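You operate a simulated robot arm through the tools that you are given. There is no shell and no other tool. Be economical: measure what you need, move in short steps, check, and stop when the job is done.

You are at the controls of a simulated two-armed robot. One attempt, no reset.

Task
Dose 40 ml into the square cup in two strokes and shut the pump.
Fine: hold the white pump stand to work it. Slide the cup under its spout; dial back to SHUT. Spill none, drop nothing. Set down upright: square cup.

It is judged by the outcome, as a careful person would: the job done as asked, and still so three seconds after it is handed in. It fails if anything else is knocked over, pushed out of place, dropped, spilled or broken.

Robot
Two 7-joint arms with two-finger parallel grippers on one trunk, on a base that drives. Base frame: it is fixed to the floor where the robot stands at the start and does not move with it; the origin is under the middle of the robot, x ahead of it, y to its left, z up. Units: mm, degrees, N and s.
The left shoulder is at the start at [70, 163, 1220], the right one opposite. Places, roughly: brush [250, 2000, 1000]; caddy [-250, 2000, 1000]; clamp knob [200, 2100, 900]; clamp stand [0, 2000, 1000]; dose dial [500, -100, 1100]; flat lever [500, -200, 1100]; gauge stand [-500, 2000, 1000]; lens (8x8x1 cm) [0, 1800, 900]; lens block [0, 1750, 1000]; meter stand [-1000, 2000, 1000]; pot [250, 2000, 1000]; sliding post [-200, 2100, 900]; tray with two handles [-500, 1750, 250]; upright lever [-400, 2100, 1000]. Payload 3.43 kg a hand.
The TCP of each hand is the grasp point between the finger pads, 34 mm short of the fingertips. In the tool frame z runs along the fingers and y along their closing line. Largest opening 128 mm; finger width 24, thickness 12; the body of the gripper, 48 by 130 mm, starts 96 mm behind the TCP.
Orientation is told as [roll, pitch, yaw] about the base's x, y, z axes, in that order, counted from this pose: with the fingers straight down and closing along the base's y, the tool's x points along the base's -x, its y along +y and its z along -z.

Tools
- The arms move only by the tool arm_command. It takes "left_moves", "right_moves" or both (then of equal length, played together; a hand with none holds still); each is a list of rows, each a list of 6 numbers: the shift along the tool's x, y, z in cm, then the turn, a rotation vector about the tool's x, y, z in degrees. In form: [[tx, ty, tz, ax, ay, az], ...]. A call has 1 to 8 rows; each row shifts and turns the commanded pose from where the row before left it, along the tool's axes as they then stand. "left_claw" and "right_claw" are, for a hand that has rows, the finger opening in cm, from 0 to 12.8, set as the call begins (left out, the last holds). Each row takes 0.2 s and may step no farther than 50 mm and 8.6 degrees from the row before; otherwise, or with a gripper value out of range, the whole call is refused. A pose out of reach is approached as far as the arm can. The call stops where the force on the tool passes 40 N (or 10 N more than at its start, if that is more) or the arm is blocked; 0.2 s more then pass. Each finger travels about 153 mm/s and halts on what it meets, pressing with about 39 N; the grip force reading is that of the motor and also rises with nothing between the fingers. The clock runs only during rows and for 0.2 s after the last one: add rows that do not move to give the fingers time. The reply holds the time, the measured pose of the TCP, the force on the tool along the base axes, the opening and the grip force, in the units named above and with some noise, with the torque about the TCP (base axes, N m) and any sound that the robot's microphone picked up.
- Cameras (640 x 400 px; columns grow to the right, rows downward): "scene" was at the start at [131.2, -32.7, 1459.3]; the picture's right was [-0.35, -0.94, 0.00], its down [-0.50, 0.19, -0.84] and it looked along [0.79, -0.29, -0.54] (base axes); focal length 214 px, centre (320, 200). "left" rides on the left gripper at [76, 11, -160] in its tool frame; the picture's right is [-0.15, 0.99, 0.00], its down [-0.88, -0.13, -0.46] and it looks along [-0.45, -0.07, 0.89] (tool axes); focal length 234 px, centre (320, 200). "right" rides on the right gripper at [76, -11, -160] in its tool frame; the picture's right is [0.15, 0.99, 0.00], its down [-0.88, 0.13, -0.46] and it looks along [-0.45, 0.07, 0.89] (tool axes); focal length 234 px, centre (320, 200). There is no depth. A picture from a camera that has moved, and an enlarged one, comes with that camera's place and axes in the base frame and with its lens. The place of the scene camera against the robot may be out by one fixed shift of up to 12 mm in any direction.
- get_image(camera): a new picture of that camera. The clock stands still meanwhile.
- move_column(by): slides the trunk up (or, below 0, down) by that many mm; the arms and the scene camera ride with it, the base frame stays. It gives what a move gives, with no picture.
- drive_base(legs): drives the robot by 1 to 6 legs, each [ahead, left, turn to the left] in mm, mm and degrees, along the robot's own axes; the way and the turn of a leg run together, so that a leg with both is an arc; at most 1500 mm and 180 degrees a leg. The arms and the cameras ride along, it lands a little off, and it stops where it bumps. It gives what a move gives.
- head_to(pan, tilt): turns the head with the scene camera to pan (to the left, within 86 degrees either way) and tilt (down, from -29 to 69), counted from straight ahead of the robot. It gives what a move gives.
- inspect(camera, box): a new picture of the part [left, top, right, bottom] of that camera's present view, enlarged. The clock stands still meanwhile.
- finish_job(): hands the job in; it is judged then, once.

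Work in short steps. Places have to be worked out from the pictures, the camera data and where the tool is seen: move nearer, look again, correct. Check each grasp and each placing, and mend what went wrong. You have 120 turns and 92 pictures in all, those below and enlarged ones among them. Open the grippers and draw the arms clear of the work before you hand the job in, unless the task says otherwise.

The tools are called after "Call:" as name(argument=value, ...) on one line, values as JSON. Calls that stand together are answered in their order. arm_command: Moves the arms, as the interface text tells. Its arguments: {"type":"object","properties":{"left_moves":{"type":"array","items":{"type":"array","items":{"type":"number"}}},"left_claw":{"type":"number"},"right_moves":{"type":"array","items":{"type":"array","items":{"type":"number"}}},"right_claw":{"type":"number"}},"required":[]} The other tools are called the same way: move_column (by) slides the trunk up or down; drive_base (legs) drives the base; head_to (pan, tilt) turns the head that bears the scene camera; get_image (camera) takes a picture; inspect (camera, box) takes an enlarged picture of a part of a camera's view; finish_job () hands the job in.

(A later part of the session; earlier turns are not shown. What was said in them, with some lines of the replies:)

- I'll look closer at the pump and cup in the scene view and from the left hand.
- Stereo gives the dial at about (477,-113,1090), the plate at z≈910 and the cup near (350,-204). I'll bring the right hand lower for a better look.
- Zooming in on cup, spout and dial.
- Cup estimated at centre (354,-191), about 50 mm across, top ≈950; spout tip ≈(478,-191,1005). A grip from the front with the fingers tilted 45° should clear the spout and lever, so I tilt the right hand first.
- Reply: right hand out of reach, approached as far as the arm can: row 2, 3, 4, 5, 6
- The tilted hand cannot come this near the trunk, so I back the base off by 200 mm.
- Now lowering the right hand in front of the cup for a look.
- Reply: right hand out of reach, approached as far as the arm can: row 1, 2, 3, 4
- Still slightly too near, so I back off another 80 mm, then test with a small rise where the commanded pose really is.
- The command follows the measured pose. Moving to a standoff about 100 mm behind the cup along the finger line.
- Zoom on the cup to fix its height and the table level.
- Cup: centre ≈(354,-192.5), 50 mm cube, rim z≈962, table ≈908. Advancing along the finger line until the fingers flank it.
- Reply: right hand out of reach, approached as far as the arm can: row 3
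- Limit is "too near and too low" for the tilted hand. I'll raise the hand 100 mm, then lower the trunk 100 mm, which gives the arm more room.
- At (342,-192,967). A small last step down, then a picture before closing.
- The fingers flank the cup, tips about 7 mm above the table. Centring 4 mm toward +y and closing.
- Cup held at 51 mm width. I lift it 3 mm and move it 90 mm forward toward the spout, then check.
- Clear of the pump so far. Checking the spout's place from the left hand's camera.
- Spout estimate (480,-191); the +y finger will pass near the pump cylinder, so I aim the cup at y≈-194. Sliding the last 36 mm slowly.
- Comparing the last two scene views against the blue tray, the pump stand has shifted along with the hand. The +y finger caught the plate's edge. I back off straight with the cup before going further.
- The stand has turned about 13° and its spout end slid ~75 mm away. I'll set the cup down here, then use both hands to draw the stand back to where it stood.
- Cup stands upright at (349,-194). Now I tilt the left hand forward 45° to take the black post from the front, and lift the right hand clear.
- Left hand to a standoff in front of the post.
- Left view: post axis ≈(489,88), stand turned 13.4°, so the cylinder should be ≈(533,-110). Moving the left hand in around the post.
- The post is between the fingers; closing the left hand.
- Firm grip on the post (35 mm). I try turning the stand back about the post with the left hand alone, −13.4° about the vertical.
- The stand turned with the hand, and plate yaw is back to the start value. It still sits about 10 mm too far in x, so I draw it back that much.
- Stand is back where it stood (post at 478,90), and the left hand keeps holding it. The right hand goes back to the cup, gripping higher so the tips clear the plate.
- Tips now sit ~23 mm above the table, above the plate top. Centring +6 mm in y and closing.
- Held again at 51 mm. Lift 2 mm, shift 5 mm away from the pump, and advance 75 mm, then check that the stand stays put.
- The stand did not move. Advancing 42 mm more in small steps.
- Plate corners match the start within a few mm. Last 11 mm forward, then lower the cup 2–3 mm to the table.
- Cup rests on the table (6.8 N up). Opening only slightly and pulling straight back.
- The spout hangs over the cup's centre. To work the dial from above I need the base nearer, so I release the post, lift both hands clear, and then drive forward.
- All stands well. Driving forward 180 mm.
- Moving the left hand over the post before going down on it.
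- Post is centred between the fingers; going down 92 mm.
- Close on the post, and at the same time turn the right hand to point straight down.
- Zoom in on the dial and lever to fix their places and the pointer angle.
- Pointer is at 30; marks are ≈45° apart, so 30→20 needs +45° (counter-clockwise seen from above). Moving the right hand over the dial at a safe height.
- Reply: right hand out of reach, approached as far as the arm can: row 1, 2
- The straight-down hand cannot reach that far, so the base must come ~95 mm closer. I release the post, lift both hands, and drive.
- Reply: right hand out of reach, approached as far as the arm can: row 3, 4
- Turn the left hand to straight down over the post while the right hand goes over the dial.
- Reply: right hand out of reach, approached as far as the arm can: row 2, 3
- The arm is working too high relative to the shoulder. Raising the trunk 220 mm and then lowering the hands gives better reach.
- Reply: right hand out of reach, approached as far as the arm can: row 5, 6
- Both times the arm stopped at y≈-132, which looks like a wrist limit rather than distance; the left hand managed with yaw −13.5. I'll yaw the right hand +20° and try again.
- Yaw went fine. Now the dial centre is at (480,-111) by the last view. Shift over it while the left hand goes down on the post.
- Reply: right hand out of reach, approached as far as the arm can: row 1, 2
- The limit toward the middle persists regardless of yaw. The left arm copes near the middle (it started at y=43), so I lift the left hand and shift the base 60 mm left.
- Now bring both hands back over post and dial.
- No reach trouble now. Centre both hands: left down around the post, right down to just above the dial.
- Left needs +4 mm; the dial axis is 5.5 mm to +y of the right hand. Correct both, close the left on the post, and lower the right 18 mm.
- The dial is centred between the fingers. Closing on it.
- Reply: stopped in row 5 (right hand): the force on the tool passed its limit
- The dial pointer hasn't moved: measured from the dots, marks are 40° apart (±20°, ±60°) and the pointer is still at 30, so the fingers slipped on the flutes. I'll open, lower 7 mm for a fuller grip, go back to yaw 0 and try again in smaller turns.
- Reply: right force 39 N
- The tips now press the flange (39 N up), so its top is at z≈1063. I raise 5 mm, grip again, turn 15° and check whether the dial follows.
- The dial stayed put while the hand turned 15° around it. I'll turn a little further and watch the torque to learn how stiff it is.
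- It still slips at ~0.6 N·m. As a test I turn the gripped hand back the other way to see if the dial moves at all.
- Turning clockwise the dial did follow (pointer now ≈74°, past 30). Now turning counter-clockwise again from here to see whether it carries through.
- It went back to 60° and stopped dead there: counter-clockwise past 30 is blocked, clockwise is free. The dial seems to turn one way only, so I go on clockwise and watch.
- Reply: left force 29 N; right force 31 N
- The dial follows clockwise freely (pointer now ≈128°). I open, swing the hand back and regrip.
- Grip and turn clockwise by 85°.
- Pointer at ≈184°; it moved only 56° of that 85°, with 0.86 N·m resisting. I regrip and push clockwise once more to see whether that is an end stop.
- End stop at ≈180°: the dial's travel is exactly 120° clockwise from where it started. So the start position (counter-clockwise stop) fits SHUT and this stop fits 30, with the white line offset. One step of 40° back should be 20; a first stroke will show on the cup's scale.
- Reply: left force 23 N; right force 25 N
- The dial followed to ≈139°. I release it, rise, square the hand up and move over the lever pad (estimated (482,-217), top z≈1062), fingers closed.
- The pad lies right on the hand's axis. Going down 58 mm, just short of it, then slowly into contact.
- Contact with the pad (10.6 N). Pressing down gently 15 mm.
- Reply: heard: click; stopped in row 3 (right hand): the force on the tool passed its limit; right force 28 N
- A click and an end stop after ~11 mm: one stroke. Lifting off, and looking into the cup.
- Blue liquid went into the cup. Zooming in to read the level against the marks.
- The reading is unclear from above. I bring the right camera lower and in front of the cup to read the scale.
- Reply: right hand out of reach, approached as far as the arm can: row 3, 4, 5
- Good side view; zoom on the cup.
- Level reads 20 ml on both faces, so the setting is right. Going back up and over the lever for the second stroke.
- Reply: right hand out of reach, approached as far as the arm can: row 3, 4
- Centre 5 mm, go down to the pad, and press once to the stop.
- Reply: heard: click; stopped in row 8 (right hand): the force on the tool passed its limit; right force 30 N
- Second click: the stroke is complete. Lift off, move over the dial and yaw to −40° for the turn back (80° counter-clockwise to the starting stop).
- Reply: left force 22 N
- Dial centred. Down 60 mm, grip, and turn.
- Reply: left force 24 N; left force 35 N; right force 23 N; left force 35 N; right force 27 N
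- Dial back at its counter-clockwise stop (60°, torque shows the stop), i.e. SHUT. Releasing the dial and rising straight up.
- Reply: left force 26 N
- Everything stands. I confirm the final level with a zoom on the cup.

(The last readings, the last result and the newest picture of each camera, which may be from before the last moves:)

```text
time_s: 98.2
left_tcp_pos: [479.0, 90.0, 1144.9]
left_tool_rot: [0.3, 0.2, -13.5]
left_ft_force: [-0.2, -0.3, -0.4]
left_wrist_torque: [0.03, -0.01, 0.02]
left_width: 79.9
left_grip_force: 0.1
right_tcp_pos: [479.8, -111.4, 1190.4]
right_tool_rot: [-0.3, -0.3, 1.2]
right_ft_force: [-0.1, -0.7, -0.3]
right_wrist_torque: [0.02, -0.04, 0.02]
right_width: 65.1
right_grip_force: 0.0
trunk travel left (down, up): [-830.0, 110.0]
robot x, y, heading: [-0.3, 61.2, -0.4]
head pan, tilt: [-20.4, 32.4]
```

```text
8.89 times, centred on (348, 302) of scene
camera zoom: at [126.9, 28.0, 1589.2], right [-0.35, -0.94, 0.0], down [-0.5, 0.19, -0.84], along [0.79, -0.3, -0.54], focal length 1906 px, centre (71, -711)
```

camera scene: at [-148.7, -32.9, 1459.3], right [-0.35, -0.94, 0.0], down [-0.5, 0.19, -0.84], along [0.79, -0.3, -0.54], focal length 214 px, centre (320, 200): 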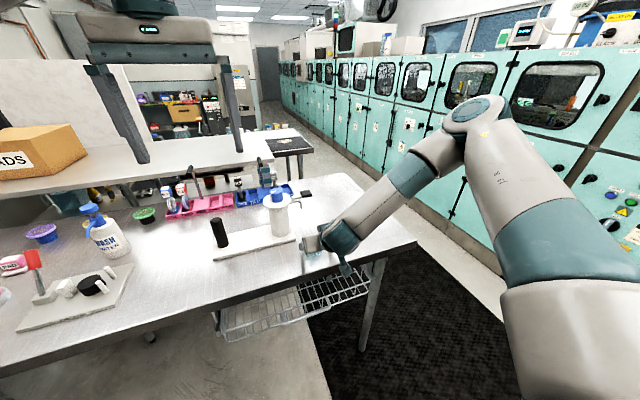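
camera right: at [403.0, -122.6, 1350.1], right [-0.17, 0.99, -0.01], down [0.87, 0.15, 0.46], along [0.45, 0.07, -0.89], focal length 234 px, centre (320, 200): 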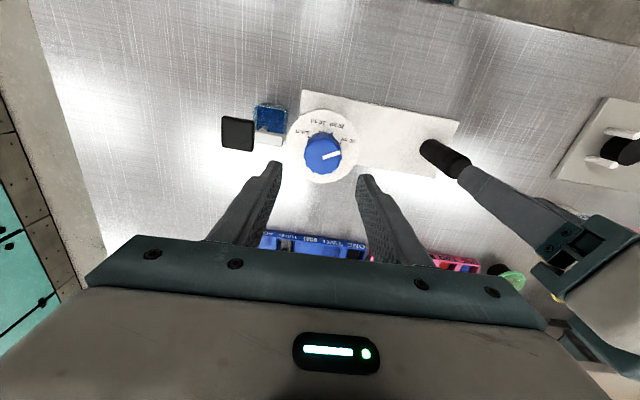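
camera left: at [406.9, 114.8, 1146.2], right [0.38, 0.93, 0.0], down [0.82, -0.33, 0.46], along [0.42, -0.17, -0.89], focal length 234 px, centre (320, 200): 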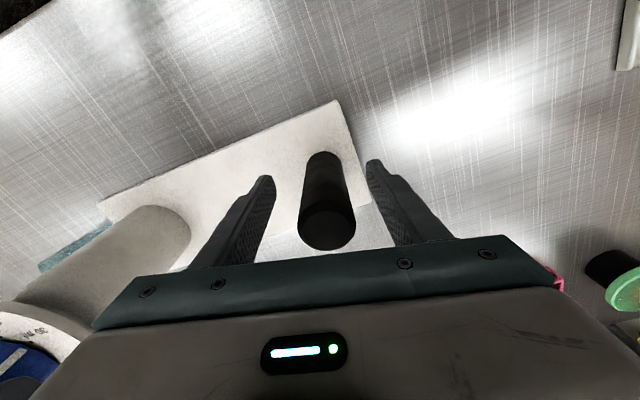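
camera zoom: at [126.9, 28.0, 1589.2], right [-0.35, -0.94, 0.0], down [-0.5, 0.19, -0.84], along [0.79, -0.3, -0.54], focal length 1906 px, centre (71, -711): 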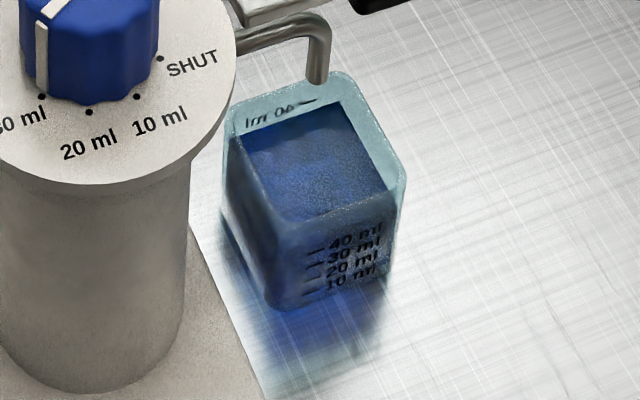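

Liquid now stands at the 40 ml mark, nothing spilled, and the stand is at its starting place. Drawing both arms up and clear.

Call:
arm_command(left_moves=[[0, 0, -4, 0, 0, 0], [0, 0, -4, 0, 0, 0], [0, 0, -4, 0, 0, 0], [1, 2, 0, 0, 0, 0]], right_moves=[[0, 0, -4, 0, 0, 0], [0, 0, -4, 0, 0, 0], [0, 0, -4, 0, 0, 0], [1, -3, 0, 0, 0, 0]])

Call:
drive_base(legs=[[-200, 0, 0]])

Call:
get_image(camera="scene")

```text
time_s: 99.2
left_tcp_pos: [474.2, 111.1, 1264.7]
left_tool_rot: [0.3, 0.1, -13.7]
left_ft_force: [0.0, 0.1, 0.5]
left_wrist_torque: [-0.02, -0.02, 0.0]
left_width: 80.0
left_grip_force: 0.0
right_tcp_pos: [468.1, -140.0, 1312.6]
right_tool_rot: [-0.3, -0.5, 1.4]
right_ft_force: [-0.1, -0.2, -0.5]
right_wrist_torque: [0.0, 0.01, 0.0]
right_width: 64.8
right_grip_force: 0.0
trunk travel left (down, up): [-830.0, 110.0]
robot x, y, heading: [-4.3, 61.3, -0.1]
head pan, tilt: [-20.4, 32.4]
```

```text
time_s: 100.8
left_tcp_pos: [277.5, 114.1, 1263.0]
left_tool_rot: [0.2, 0.3, -13.5]
left_ft_force: [-0.2, -0.9, -0.5]
left_wrist_torque: [0.01, 0.02, 0.01]
left_width: 80.2
left_grip_force: 0.0
right_tcp_pos: [273.6, -138.8, 1307.8]
right_tool_rot: [-0.4, -0.1, 1.4]
right_ft_force: [0.9, 0.7, -0.2]
right_wrist_torque: [-0.04, 0.05, 0.04]
right_width: 65.1
right_grip_force: 0.1
trunk travel left (down, up): [-830.0, 110.0]
robot x, y, heading: [-201.7, 59.5, -0.2]
head pan, tilt: [-20.4, 32.4]
```

```text
12 pictures are left
camera scene: at [-68.8, 29.9, 1588.8], right [-0.35, -0.94, 0.0], down [-0.5, 0.19, -0.84], along [0.79, -0.3, -0.54], focal length 214 px, centre (320, 200)
```

scene: 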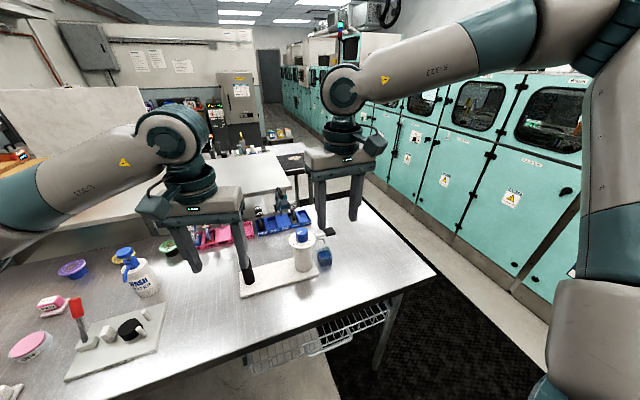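

Hands are empty and clear, the cup stands upright with 40 ml, the dial is at SHUT, and the stand is in place. Handing in.

Call:
finish_job()

```text
The job is handed in.
```

I dosed 40 ml into the square cup in two strokes, set the dial back to SHUT and handed the job in; two points below deserve a check.

- **Dose:** The cup read 20 ml after the first stroke and 40 ml after the second. It stands upright under the spout, and I saw no spill.
- **Dial:** It is back at the stop where it started, which I take to be SHUT. The white line on the knob points at the printed "30 ml" there. I worked out SHUT from the dial's travel and from the 20 ml first stroke.
- **Pump stand:** My first try at sliding the cup caught the plate. It pushed the spout end about 70 mm and turned the stand about 13°. I moved it back by the post, and its corners matched the start to within a few mm.
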